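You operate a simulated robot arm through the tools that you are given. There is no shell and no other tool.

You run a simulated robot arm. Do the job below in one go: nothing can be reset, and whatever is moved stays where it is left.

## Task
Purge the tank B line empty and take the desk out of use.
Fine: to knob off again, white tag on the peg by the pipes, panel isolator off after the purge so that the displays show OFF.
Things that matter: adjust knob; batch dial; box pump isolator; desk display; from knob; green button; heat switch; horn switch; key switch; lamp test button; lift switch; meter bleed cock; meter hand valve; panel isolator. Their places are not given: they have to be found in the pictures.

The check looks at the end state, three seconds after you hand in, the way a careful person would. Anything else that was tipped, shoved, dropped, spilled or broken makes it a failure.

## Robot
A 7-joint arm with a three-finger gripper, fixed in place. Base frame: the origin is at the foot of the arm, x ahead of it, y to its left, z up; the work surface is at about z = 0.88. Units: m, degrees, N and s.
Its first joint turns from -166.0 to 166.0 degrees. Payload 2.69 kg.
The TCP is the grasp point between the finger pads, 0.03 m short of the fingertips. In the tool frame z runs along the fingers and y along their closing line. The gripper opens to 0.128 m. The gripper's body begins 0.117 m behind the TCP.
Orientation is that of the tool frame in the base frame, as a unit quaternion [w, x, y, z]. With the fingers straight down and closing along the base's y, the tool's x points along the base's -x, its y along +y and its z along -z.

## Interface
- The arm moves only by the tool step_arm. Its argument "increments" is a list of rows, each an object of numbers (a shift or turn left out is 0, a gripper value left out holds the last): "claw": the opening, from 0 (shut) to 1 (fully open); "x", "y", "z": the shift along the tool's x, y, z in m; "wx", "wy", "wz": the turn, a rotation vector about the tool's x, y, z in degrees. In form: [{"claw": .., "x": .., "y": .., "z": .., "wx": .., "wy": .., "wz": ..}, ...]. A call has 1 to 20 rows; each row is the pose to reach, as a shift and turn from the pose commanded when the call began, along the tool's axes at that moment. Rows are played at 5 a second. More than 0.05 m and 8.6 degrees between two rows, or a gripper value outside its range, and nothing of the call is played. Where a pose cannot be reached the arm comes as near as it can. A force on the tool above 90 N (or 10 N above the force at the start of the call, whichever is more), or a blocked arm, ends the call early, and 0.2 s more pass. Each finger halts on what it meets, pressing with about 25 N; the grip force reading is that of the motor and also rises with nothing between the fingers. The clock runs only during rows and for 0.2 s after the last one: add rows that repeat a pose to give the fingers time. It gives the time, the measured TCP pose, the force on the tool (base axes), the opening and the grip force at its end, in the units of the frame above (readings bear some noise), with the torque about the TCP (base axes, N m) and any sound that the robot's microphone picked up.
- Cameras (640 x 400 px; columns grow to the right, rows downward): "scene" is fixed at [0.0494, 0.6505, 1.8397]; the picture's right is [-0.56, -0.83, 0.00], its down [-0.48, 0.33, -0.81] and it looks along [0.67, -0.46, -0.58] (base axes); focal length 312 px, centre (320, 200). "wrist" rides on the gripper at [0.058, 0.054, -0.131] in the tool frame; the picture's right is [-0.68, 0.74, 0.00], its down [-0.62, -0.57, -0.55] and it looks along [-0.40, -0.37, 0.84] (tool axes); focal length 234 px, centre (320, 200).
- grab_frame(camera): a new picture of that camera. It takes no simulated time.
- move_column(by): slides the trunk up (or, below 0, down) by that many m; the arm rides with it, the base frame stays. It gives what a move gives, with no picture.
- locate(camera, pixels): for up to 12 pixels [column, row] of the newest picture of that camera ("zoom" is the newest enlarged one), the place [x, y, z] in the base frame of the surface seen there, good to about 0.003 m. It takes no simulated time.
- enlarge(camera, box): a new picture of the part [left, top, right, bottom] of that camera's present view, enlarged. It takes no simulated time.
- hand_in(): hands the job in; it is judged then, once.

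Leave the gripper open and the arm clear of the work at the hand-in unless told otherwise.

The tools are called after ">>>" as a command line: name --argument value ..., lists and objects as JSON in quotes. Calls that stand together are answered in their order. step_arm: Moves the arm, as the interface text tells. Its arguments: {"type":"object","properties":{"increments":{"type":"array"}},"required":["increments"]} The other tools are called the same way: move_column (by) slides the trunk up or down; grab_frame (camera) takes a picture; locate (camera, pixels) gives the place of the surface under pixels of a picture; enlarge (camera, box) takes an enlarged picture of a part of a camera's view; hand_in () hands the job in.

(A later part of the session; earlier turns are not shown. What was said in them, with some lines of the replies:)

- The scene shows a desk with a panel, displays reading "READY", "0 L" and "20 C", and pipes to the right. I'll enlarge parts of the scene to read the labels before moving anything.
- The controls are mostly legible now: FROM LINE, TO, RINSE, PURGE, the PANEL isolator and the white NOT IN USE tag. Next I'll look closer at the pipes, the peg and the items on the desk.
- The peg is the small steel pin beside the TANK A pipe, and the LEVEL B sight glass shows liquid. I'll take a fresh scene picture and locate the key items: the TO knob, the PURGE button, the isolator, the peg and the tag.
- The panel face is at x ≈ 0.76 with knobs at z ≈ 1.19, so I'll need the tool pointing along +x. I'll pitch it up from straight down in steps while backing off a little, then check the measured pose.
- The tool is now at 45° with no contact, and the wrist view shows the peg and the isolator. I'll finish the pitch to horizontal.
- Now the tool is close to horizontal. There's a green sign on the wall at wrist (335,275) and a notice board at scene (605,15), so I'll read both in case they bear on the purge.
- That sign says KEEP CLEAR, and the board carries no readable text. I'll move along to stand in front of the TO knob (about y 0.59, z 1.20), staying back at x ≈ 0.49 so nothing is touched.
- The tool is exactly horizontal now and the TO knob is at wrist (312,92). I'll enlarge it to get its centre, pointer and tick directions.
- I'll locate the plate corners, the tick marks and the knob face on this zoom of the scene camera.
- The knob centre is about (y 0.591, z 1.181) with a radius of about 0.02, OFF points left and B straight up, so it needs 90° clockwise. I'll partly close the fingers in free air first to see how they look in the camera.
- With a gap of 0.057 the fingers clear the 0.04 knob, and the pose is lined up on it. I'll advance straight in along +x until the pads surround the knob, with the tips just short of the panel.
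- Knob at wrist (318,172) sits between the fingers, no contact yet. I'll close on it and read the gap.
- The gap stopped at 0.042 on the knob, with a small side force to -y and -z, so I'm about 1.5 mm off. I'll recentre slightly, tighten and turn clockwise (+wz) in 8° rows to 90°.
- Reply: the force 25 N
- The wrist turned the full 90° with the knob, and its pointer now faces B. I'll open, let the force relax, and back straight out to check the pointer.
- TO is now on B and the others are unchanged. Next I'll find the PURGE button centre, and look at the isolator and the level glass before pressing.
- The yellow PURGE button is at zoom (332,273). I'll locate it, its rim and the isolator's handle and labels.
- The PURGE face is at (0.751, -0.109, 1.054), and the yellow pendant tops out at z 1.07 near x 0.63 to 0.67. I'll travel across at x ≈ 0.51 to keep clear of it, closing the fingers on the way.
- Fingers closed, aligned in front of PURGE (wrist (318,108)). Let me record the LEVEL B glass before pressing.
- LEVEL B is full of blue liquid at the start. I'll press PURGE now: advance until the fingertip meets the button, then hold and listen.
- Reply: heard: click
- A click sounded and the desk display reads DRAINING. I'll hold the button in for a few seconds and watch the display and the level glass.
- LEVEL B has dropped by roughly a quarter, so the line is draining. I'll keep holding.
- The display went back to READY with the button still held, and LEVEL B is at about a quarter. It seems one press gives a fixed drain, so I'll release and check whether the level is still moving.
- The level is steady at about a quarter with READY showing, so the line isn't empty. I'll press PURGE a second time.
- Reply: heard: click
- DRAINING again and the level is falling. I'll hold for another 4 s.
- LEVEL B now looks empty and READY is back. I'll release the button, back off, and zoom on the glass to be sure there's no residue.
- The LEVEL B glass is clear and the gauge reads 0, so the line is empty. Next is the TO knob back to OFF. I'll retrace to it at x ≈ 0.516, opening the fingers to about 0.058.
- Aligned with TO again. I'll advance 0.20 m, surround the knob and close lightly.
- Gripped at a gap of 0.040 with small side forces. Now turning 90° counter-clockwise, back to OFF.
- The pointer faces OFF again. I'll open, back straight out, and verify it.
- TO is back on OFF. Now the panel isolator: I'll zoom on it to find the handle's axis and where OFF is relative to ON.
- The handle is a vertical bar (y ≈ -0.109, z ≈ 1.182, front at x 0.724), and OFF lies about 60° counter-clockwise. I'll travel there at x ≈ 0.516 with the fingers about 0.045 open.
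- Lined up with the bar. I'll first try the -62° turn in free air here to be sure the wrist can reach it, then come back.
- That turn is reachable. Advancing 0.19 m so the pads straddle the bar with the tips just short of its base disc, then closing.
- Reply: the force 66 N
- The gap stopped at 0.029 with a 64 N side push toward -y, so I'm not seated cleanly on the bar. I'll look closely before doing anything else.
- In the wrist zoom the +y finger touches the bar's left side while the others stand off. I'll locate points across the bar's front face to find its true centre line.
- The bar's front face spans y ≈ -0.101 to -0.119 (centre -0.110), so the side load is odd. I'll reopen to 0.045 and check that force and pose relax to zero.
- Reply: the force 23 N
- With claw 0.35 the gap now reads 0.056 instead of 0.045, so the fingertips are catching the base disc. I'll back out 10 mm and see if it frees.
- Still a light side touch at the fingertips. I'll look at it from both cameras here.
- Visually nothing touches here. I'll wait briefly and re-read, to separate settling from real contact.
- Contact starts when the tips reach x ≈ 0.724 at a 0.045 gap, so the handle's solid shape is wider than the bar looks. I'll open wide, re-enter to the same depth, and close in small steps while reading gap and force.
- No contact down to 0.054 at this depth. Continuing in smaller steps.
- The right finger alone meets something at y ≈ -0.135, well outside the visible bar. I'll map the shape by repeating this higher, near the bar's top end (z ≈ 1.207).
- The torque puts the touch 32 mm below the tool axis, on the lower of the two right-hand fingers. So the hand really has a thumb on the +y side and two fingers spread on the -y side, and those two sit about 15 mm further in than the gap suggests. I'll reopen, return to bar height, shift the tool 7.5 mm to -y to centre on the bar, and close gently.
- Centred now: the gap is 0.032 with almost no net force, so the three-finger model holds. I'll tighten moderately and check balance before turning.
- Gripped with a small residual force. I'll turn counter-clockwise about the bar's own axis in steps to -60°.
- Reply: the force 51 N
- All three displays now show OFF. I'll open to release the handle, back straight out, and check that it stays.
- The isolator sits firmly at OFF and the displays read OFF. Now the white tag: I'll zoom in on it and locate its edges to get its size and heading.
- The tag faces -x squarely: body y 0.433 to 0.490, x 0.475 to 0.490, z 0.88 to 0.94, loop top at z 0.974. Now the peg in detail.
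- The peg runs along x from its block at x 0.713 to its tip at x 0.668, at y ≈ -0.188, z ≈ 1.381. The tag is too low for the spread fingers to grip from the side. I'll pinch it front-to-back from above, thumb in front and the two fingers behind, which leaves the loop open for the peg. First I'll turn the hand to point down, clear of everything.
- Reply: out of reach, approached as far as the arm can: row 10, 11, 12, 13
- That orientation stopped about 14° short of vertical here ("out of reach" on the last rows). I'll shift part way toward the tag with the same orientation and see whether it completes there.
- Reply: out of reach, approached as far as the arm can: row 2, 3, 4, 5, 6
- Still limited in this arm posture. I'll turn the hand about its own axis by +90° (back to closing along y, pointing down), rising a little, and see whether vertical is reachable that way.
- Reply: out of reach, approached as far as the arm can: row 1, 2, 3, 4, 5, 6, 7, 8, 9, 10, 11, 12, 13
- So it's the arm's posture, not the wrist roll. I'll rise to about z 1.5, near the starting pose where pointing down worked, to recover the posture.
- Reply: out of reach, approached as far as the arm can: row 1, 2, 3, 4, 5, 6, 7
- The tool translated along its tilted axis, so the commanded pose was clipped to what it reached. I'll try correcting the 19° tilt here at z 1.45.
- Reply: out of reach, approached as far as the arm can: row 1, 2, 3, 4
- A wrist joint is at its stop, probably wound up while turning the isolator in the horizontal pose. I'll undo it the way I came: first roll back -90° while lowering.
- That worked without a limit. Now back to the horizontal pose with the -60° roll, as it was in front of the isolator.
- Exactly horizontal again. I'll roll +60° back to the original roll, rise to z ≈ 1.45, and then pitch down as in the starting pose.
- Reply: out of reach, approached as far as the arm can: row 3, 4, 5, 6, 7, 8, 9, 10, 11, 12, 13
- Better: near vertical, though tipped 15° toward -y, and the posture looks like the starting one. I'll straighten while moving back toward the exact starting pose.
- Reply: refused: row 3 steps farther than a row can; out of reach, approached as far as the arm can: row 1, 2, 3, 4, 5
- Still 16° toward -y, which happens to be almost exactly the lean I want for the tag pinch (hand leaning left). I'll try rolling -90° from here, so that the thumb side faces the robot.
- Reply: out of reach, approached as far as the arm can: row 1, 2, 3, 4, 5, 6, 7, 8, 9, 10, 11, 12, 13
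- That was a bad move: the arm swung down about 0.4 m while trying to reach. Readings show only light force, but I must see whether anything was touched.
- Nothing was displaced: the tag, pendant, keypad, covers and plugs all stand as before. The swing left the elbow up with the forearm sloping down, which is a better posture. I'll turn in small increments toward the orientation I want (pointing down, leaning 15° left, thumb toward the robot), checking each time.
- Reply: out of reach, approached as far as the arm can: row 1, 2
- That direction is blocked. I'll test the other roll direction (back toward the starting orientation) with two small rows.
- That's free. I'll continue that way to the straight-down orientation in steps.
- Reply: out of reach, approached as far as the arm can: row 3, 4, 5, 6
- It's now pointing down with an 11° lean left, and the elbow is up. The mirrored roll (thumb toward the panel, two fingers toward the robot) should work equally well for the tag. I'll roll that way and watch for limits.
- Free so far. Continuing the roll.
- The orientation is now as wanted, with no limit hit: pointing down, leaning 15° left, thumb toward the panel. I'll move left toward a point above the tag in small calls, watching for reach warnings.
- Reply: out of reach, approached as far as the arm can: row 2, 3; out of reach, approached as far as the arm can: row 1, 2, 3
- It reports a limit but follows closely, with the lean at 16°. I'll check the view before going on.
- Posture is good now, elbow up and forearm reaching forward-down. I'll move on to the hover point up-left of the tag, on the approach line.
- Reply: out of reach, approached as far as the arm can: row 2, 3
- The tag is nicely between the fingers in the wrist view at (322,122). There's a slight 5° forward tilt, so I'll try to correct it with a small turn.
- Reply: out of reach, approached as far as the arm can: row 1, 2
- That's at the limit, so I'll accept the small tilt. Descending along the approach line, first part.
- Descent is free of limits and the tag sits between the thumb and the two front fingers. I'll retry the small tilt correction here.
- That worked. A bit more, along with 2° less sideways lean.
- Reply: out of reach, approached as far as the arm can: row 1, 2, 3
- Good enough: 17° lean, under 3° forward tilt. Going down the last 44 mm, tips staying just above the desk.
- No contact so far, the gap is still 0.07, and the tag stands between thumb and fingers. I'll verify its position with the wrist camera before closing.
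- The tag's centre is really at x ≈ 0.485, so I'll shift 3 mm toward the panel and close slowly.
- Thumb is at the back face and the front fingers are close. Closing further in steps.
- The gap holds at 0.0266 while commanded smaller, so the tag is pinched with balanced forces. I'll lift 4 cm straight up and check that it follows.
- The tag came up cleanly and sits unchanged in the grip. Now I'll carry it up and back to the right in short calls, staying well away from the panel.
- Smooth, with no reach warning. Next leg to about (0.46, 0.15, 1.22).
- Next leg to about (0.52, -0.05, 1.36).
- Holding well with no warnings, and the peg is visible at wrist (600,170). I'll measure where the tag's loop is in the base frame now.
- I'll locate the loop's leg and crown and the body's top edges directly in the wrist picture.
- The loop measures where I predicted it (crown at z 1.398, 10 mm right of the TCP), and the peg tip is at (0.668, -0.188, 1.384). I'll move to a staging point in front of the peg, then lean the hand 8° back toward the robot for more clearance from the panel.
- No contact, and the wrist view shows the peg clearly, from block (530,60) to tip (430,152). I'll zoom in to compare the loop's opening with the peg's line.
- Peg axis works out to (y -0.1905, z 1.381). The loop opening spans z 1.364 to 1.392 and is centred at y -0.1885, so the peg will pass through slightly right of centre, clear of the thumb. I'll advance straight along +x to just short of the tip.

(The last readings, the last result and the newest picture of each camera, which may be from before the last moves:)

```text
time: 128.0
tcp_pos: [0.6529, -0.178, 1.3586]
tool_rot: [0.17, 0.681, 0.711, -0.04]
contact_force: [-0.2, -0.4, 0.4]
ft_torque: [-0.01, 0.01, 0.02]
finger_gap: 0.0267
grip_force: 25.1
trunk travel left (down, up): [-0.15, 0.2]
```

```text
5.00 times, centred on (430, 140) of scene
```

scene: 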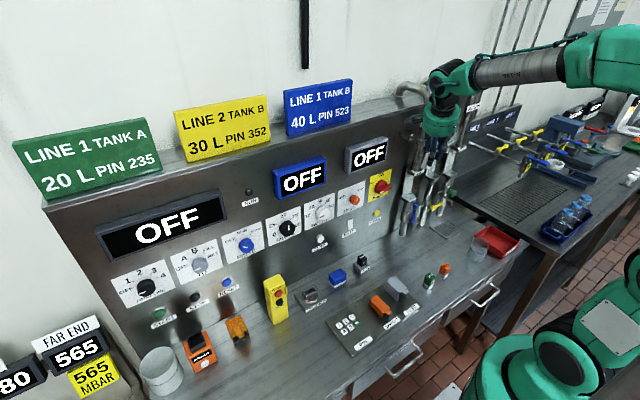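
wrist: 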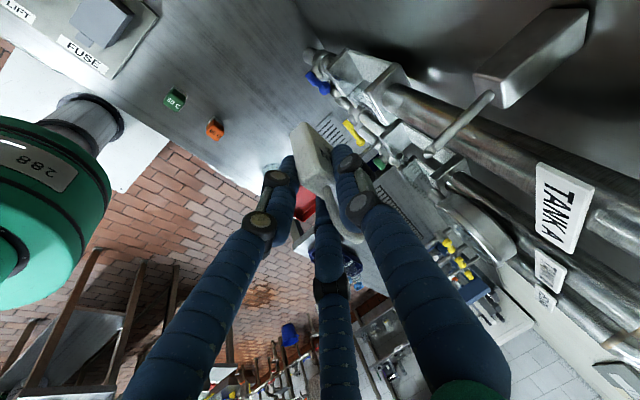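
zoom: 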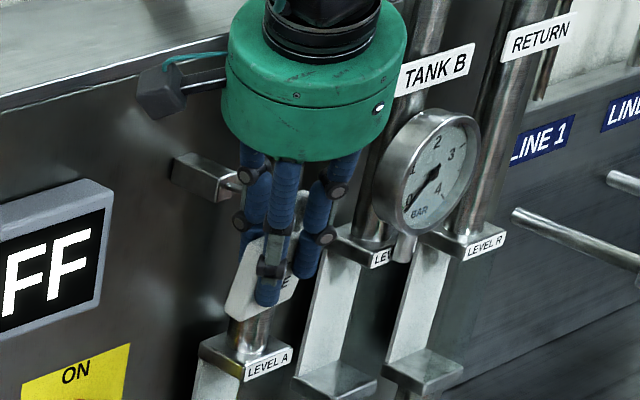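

No contact, and the peg passes just beside the thumb. Advancing in small steps with force checks as the tip enters the loop.

>>> step_arm --increments '[{"x": -0.0001, "y": 0.0039, "z": 0.0007}, {"x": -0.0001, "y": 0.0078, "z": 0.0015}]'

>>> step_arm --increments '[{"x": -0.0001, "y": 0.0025, "z": 0.0005}, {"x": -0.0001, "y": 0.0049, "z": 0.0009}]'

>>> enlarge --camera "wrist" --box '[260, 100, 440, 280]'

>>> enlarge --camera "scene" --box '[400, 110, 450, 170]'

```text
time: 128.6
tcp_pos: [0.6605, -0.1789, 1.3601]
tool_rot: [0.169, 0.682, 0.711, -0.041]
contact_force: [-0.5, 1.3, -0.6]
ft_torque: [0.02, -0.01, 0.0]
finger_gap: 0.0267
grip_force: 24.8
trunk travel left (down, up): [-0.15, 0.2]
```

```text
time: 129.2
tcp_pos: [0.6656, -0.1781, 1.3593]
tool_rot: [0.168, 0.682, 0.711, -0.041]
contact_force: [0.3, 0.2, -0.7]
ft_torque: [0.01, 0.02, 0.04]
finger_gap: 0.0267
grip_force: 25.1
trunk travel left (down, up): [-0.15, 0.2]
```

```text
2.22 times, centred on (350, 190) of wrist
```

zoom: 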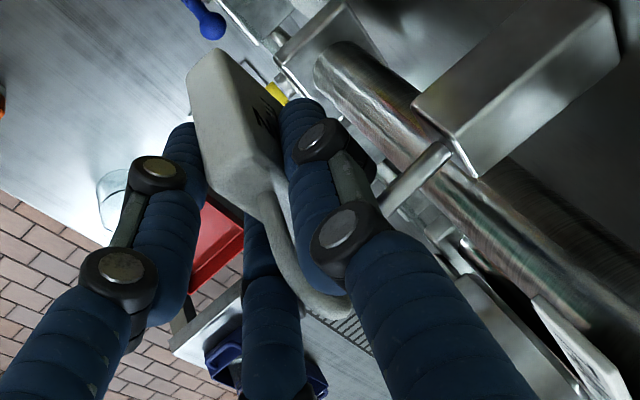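

```text
6.67 times, centred on (425, 140) of scene
```

zoom: 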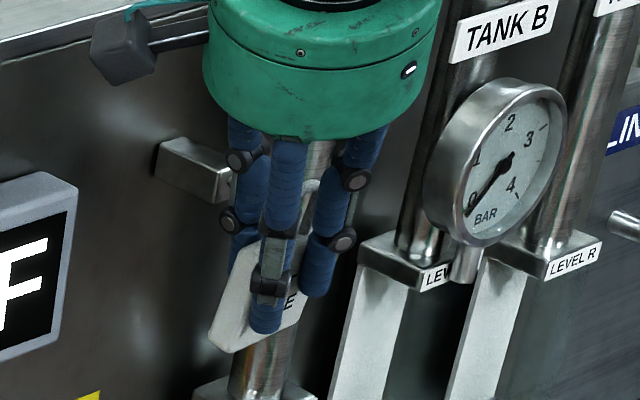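

Still no force, with the loop now about 5 mm past the tip. Advancing another 5 mm and then 5 mm more, checking each.

>>> step_arm --increments '[{"x": -0.0001, "y": 0.0025, "z": 0.0005}, {"x": -0.0001, "y": 0.0049, "z": 0.0009}]'

>>> step_arm --increments '[{"x": -0.0001, "y": 0.0025, "z": 0.0005}, {"x": -0.0001, "y": 0.0049, "z": 0.0009}]'

>>> enlarge --camera "wrist" --box '[260, 100, 440, 280]'

>>> enlarge --camera "scene" --box '[400, 110, 450, 170]'

```text
time: 129.8
tcp_pos: [0.6705, -0.1785, 1.3594]
tool_rot: [0.168, 0.681, 0.711, -0.041]
contact_force: [0.1, 0.2, -0.2]
ft_torque: [0.0, 0.02, -0.04]
finger_gap: 0.0266
grip_force: 25.1
trunk travel left (down, up): [-0.15, 0.2]
```

```text
time: 130.4
tcp_pos: [0.6746, -0.1794, 1.3599]
tool_rot: [0.169, 0.681, 0.711, -0.041]
contact_force: [-3.7, -0.3, 0.4]
ft_torque: [0.0, -0.08, -0.04]
finger_gap: 0.0273
grip_force: 24.8
trunk travel left (down, up): [-0.15, 0.2]
```

```text
2.22 times, centred on (350, 190) of wrist
```

zoom: 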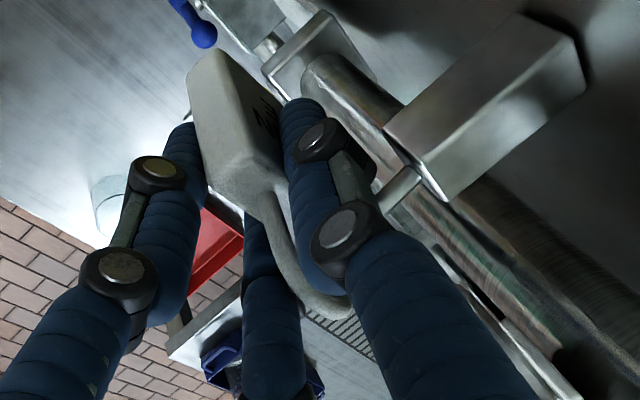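

```text
6.67 times, centred on (425, 140) of scene
```

zoom: 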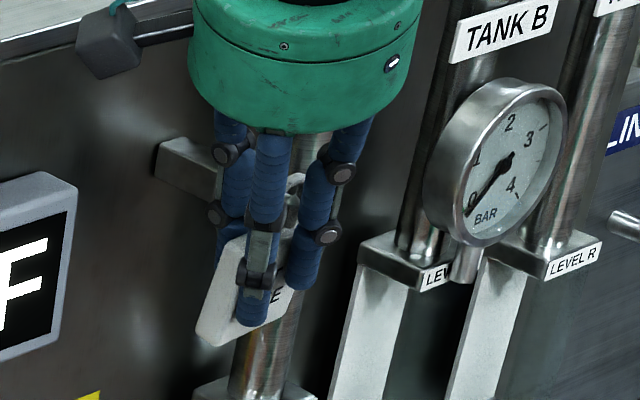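

A light 3.7 N touch: the loop is about 14 mm onto the peg and the tip is nearly at a front finger. That's deep enough, so I'll ease back 1 mm and lower until the loop's crown rests on the peg.

>>> step_arm --increments '[{"y": -0.001}, {"x": 0.0006, "y": -0.0014, "z": 0.0019}, {"x": 0.0012, "y": -0.0017, "z": 0.0037}]'

>>> step_arm --increments '[{"x": 0.0003, "y": -0.0002, "z": 0.0009}, {"x": 0.0006, "y": -0.0003, "z": 0.0019}]'

```text
time: 131.2
tcp_pos: [0.6765, -0.1797, 1.3552]
tool_rot: [0.17, 0.681, 0.711, -0.04]
contact_force: [0.3, 0.0, -0.2]
ft_torque: [-0.01, -0.01, 0.0]
finger_gap: 0.0268
grip_force: 24.5
trunk travel left (down, up): [-0.15, 0.2]
```

```text
time: 131.8
tcp_pos: [0.6754, -0.1791, 1.3546]
tool_rot: [0.17, 0.682, 0.711, -0.039]
contact_force: [0.5, -1.8, 13.3]
ft_torque: [-0.06, 0.04, -0.02]
finger_gap: 0.0266
grip_force: 25.1
trunk travel left (down, up): [-0.15, 0.2]
```

An upward 13 N shows the loop's crown resting on the peg, at just the predicted height. I'll ease up half a millimetre and open the fingers gradually.

>>> step_arm --increments '[{"x": -0.0002, "y": 0.0001, "z": -0.0006}, {"x": -0.0002, "y": 0.0001, "z": -0.0006, "claw": 0.22}, {"x": -0.0002, "y": 0.0001, "z": -0.0006, "claw": 0.26}, {"x": -0.0002, "y": 0.0001, "z": -0.0006, "claw": 0.3}, {"x": -0.0002, "y": 0.0001, "z": -0.0006, "claw": 0.3}]'

>>> enlarge --camera "wrist" --box '[260, 100, 440, 280]'

>>> enlarge --camera "scene" --box '[400, 110, 450, 170]'

```text
time: 133.0
tcp_pos: [0.6751, -0.178, 1.3534]
tool_rot: [0.169, 0.681, 0.712, -0.041]
contact_force: [-0.3, -0.1, -0.8]
ft_torque: [-0.01, -0.01, 0.01]
finger_gap: 0.0386
grip_force: 0.0
trunk travel left (down, up): [-0.15, 0.2]
```

```text
2.22 times, centred on (350, 190) of wrist
```

zoom: 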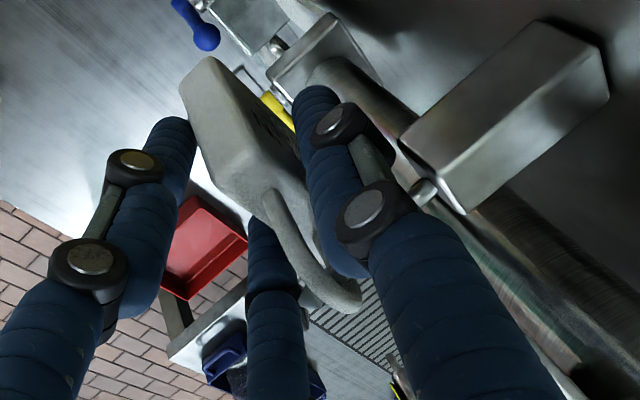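

```text
6.67 times, centred on (425, 140) of scene
```

zoom: 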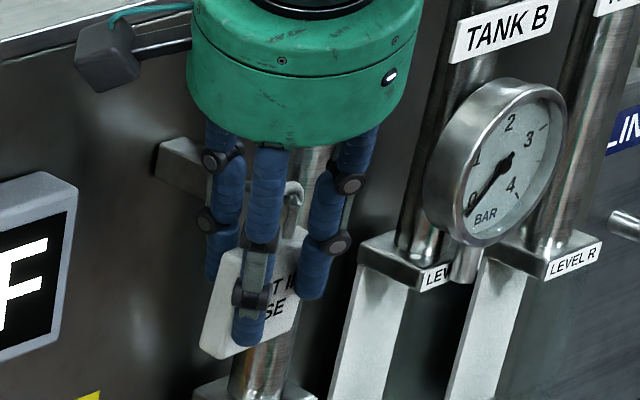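

The fingers are free (no force) and the tag hangs from the peg on its own. I'll withdraw along the hand's own axis, up and back, a little first and then check.

>>> step_arm --increments '[{"z": -0.008}, {"z": -0.016}, {"z": -0.025}]'

>>> enlarge --camera "wrist" --box '[240, 80, 440, 280]'

>>> enlarge --camera "scene" --box '[400, 110, 450, 170]'

```text
time: 133.8
tcp_pos: [0.6703, -0.1709, 1.377]
tool_rot: [0.169, 0.681, 0.711, -0.041]
contact_force: [-0.3, 0.5, -0.1]
ft_torque: [-0.01, 0.02, 0.0]
finger_gap: 0.0383
grip_force: 0.0
trunk travel left (down, up): [-0.15, 0.2]
```

```text
2.00 times, centred on (340, 180) of wrist
```

zoom: 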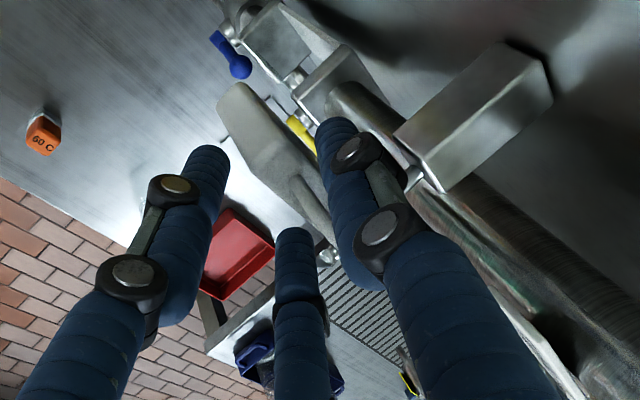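

```text
6.67 times, centred on (425, 140) of scene
```

zoom: 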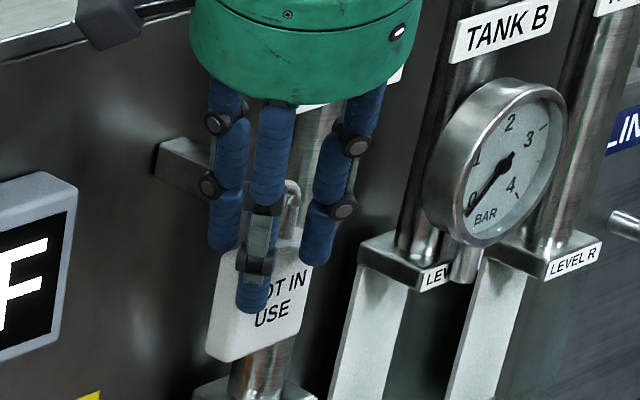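

The tag stays hanging while the hand slides off. Continuing to withdraw.

>>> step_arm --increments '[{"z": -0.015}, {"z": -0.03}, {"z": -0.045}]'

>>> enlarge --camera "wrist" --box '[240, 80, 440, 280]'

>>> enlarge --camera "scene" --box '[400, 110, 450, 170]'

```text
time: 134.6
tcp_pos: [0.6613, -0.1585, 1.4185]
tool_rot: [0.169, 0.681, 0.712, -0.041]
contact_force: [0.4, -0.1, 0.7]
ft_torque: [-0.02, 0.01, -0.01]
finger_gap: 0.0384
grip_force: 0.1
trunk travel left (down, up): [-0.15, 0.2]
```

```text
2.00 times, centred on (340, 180) of wrist
```

zoom: 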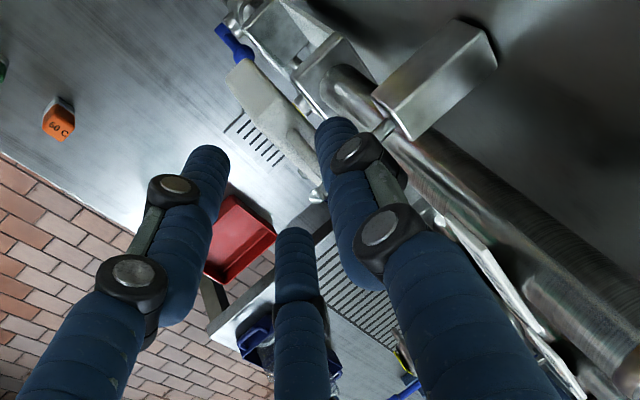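

```text
6.67 times, centred on (425, 140) of scene
```

zoom: 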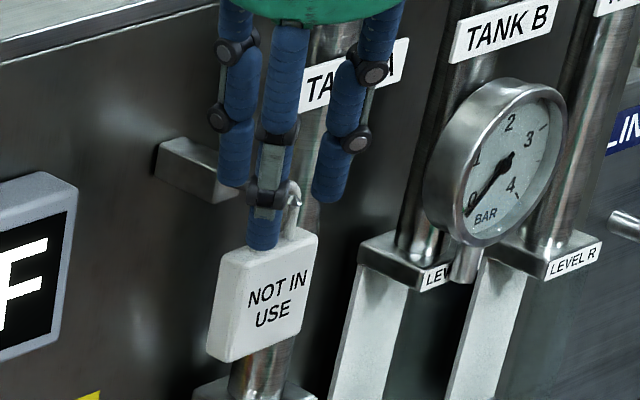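

Clear of the tag body now. Another 4 cm along the axis, then back toward the robot.

>>> step_arm --increments '[{"z": -0.015}, {"z": -0.03}, {"z": -0.045}]'

>>> step_arm --increments '[{"y": -0.03, "z": -0.006}, {"y": -0.06, "z": -0.012}, {"y": -0.09, "z": -0.018}, {"y": -0.12, "z": -0.024}]'

>>> grab_frame --camera "scene"

>>> enlarge --camera "scene" --box '[395, 110, 455, 180]'

>>> grab_frame --camera "wrist"

```text
time: 135.4
tcp_pos: [0.6537, -0.1452, 1.4617]
tool_rot: [0.169, 0.681, 0.711, -0.041]
contact_force: [1.1, -1.0, -0.4]
ft_torque: [0.01, 0.01, 0.0]
finger_gap: 0.0382
grip_force: 0.1
trunk travel left (down, up): [-0.15, 0.2]
```

```text
time: 136.4
tcp_pos: [0.5333, -0.1467, 1.4632]
tool_rot: [0.17, 0.681, 0.711, -0.04]
contact_force: [-0.2, 0.4, 0.1]
ft_torque: [0.03, 0.01, -0.02]
finger_gap: 0.0383
grip_force: 0.0
trunk travel left (down, up): [-0.15, 0.2]
```

```text
taken
```

scene: 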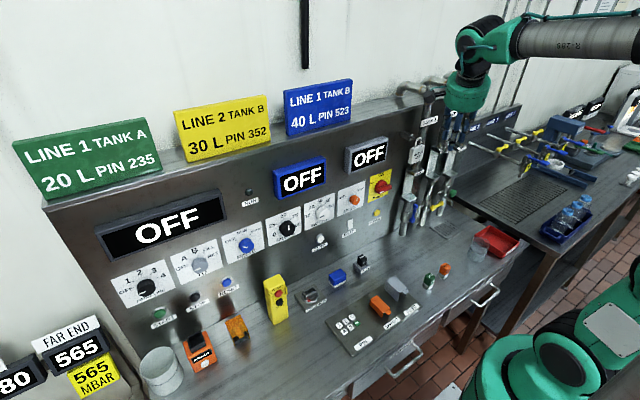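

```text
5.71 times, centred on (425, 145) of scene
```

zoom: 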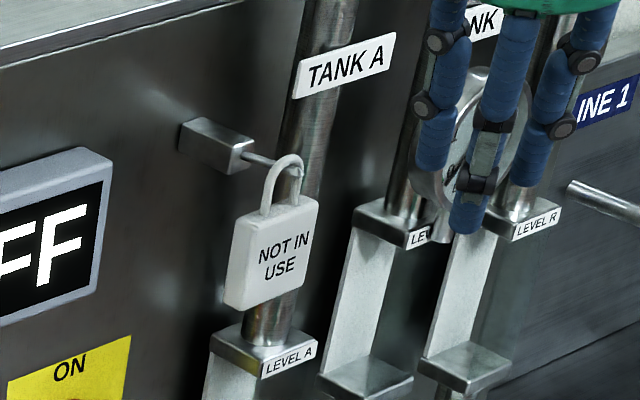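

```text
taken
```

wrist: 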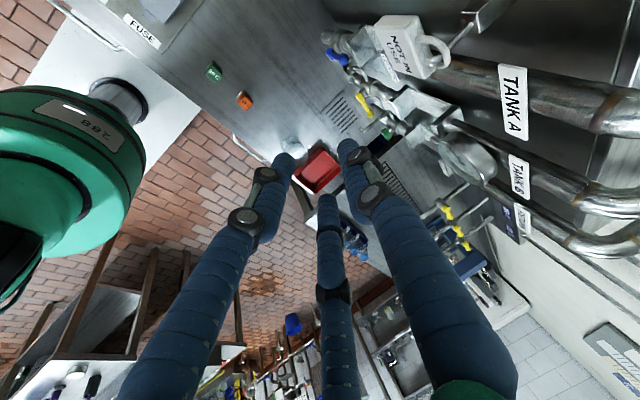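

The tag hangs on the peg. I'll zoom to see how far from the tip it sits and whether it is still.

>>> enlarge --camera "scene" --box '[403, 125, 435, 170]'

>>> locate --camera "zoom" --pixels '[[320, 133], [300, 140], [335, 140], [340, 160], [290, 165], [280, 120], [300, 220], [345, 205], [350, 175], [258, 115]]'

>>> enlarge --camera "wrist" --box '[340, 0, 500, 100]'

```text
8.89 times, centred on (419, 148) of scene
```

zoom: 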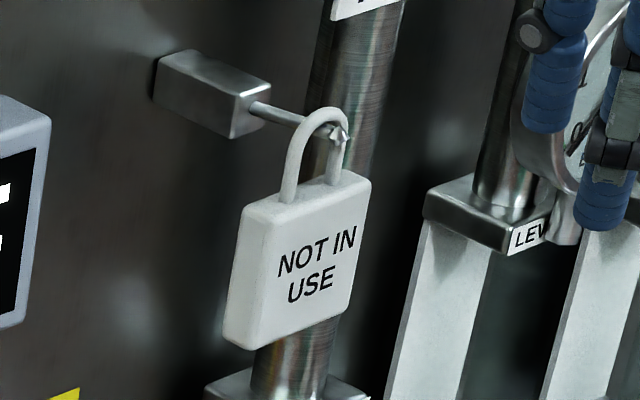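

```text
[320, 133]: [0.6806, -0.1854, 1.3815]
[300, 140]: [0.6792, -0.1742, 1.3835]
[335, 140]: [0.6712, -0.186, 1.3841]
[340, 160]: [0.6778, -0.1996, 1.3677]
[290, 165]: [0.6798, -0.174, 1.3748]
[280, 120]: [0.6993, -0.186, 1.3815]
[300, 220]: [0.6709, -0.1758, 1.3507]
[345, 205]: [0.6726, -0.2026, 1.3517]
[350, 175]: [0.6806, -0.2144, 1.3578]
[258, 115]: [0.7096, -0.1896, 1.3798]
```

```text
4.00 times, centred on (420, 50) of wrist
```

zoom: 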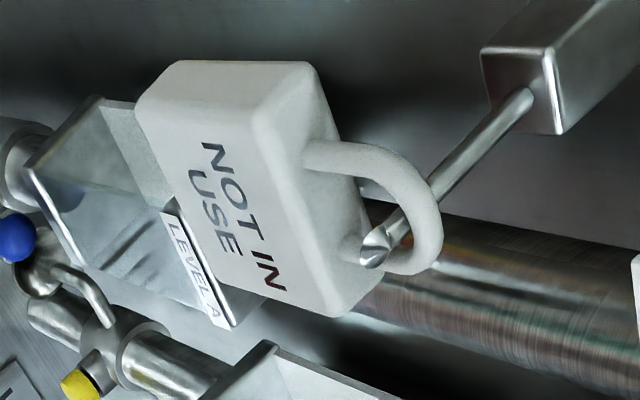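

The loop sits about 13 mm in from the tip with the peg clearly through it, hanging still. I'll open the gripper fully, back the arm off a little more, and then inspect everything once more.

>>> step_arm --increments '[{"y": -0.03, "z": -0.006, "claw": 0.6}, {"y": -0.06, "z": -0.012, "claw": 1}, {"y": -0.08, "z": -0.016, "claw": 1}, {"y": -0.08, "z": -0.016, "claw": 1}, {"y": -0.08, "z": -0.016, "claw": 1}]'

>>> grab_frame --camera "scene"

>>> enlarge --camera "scene" --box '[90, 180, 270, 330]'

>>> enlarge --camera "scene" --box '[220, 140, 420, 262]'

>>> enlarge --camera "scene" --box '[130, 260, 310, 400]'

>>> enlarge --camera "scene" --box '[290, 230, 470, 370]'

>>> enlarge --camera "scene" --box '[370, 60, 530, 260]'

```text
time: 137.6
tcp_pos: [0.4498, -0.1473, 1.4635]
tool_rot: [0.172, 0.681, 0.711, -0.044]
contact_force: [0.7, 0.3, 0.2]
ft_torque: [0.02, 0.04, 0.03]
finger_gap: 0.1281
grip_force: 0.1
trunk travel left (down, up): [-0.15, 0.2]
```

```text
taken
```

scene: 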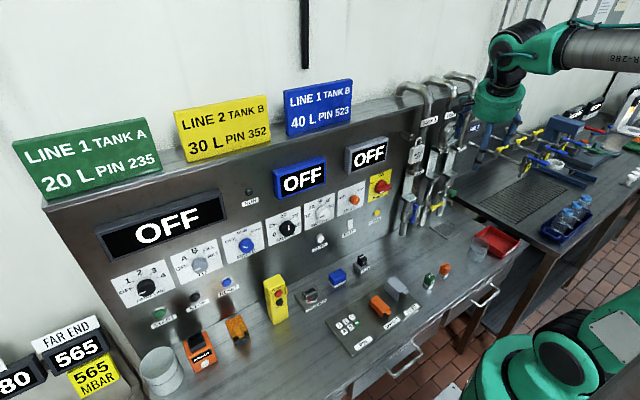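

```text
2.67 times, centred on (180, 255) of scene
```

zoom: 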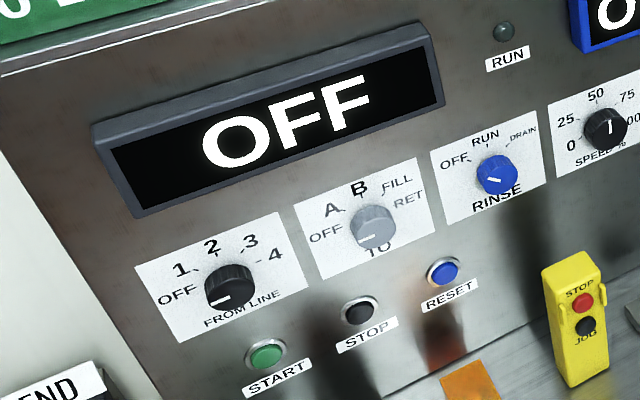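

```text
3.20 times, centred on (320, 201) of scene
```

zoom: 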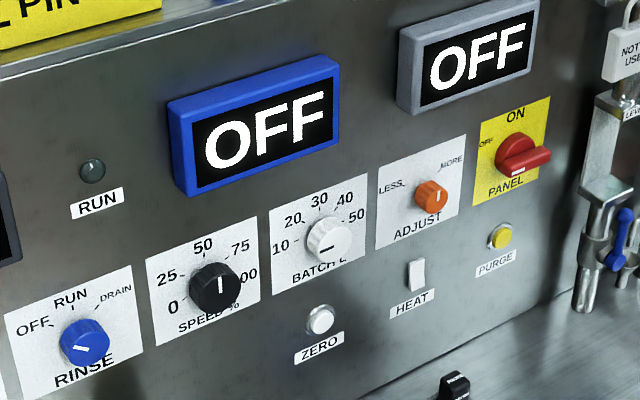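

```text
2.86 times, centred on (220, 330) of scene
```

zoom: 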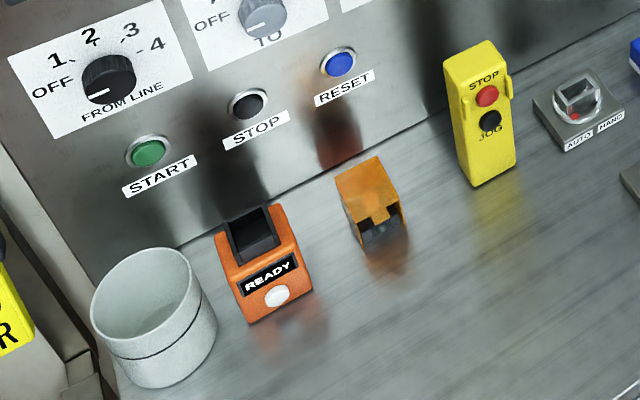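

```text
2.86 times, centred on (380, 300) of scene
```

zoom: 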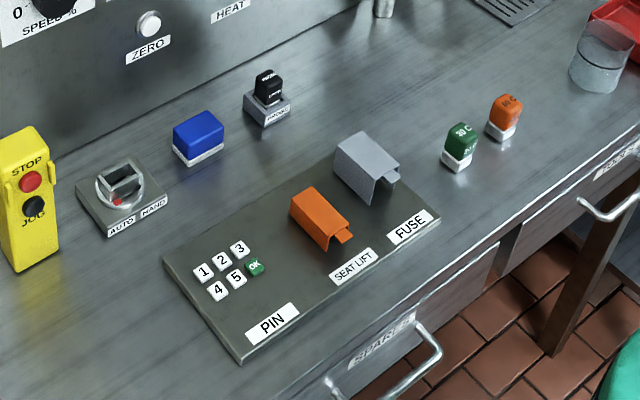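

```text
2.00 times, centred on (450, 160) of scene
```

zoom: 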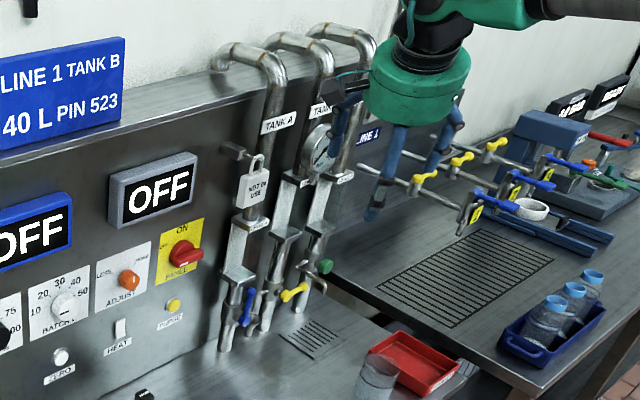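

Everything else matches the starting pictures: key switch, covers, plugs, pendant, cup and other knobs. One last close look at the LEVEL B glass and the gauge.

>>> enlarge --camera "scene" --box '[405, 110, 465, 200]'

>>> enlarge --camera "wrist" --box '[300, 0, 640, 220]'

```text
4.44 times, centred on (435, 155) of scene
```

zoom: 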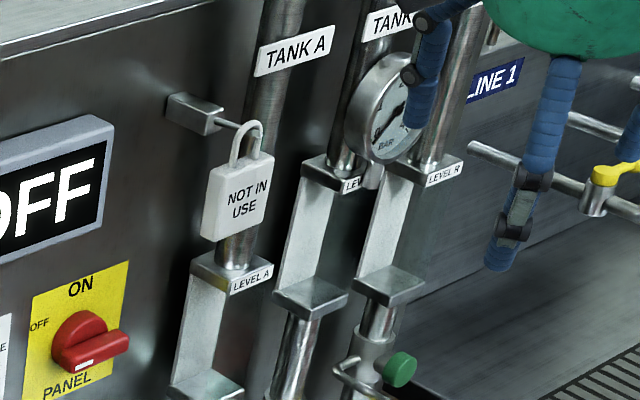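

```text
1.82 times, centred on (470, 110) of wrist
```

zoom: 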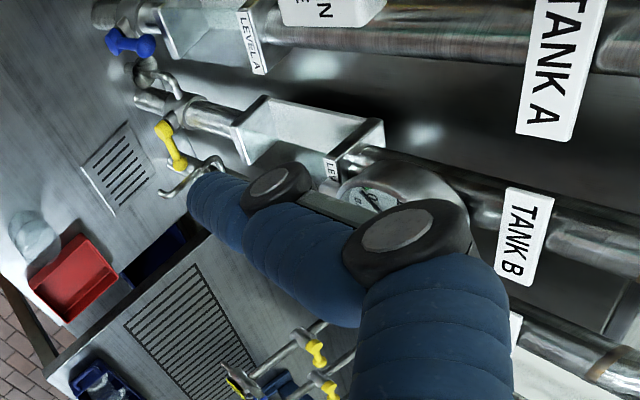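

Both pictures agree on the end state:
- LEVEL B is empty.
- TO is on OFF.
- The isolator is off and all displays show OFF.
- The white tag hangs on the peg beside the pipes.
- The gripper is open (0.128) and the arm is clear.

Handing in.

>>> hand_in

```text
The job is handed in.
```

The tank B line is purged empty and the desk is out of use; I've handed the job in, but no verdict came back.

- **Purge:** I set TO to B and pressed PURGE twice. The first press stopped with about a quarter of the liquid still in the LEVEL B glass. After the second the glass was clear and the gauge read 0.
- **TO knob:** It is back on OFF.
- **Panel isolator:** I turned it off after the purge, and all three panel displays show OFF.
- **White tag:** It hangs on the peg by the pipes, about 13 mm in from the peg's tip.

**Unplanned moves:** While I was changing the hand's orientation for the tag, the arm swung down about 0.4 m over the desk. Force readings stayed light, and the pictures afterwards show nothing moved. Earlier, my first off-centre grip on the isolator handle pushed it sideways with about 64 N. I let go and re-centred before turning it.

At hand-in the gripper was fully open and the arm was clear of the work. Everything else on the desk and panel looked the same as in the starting pictures.
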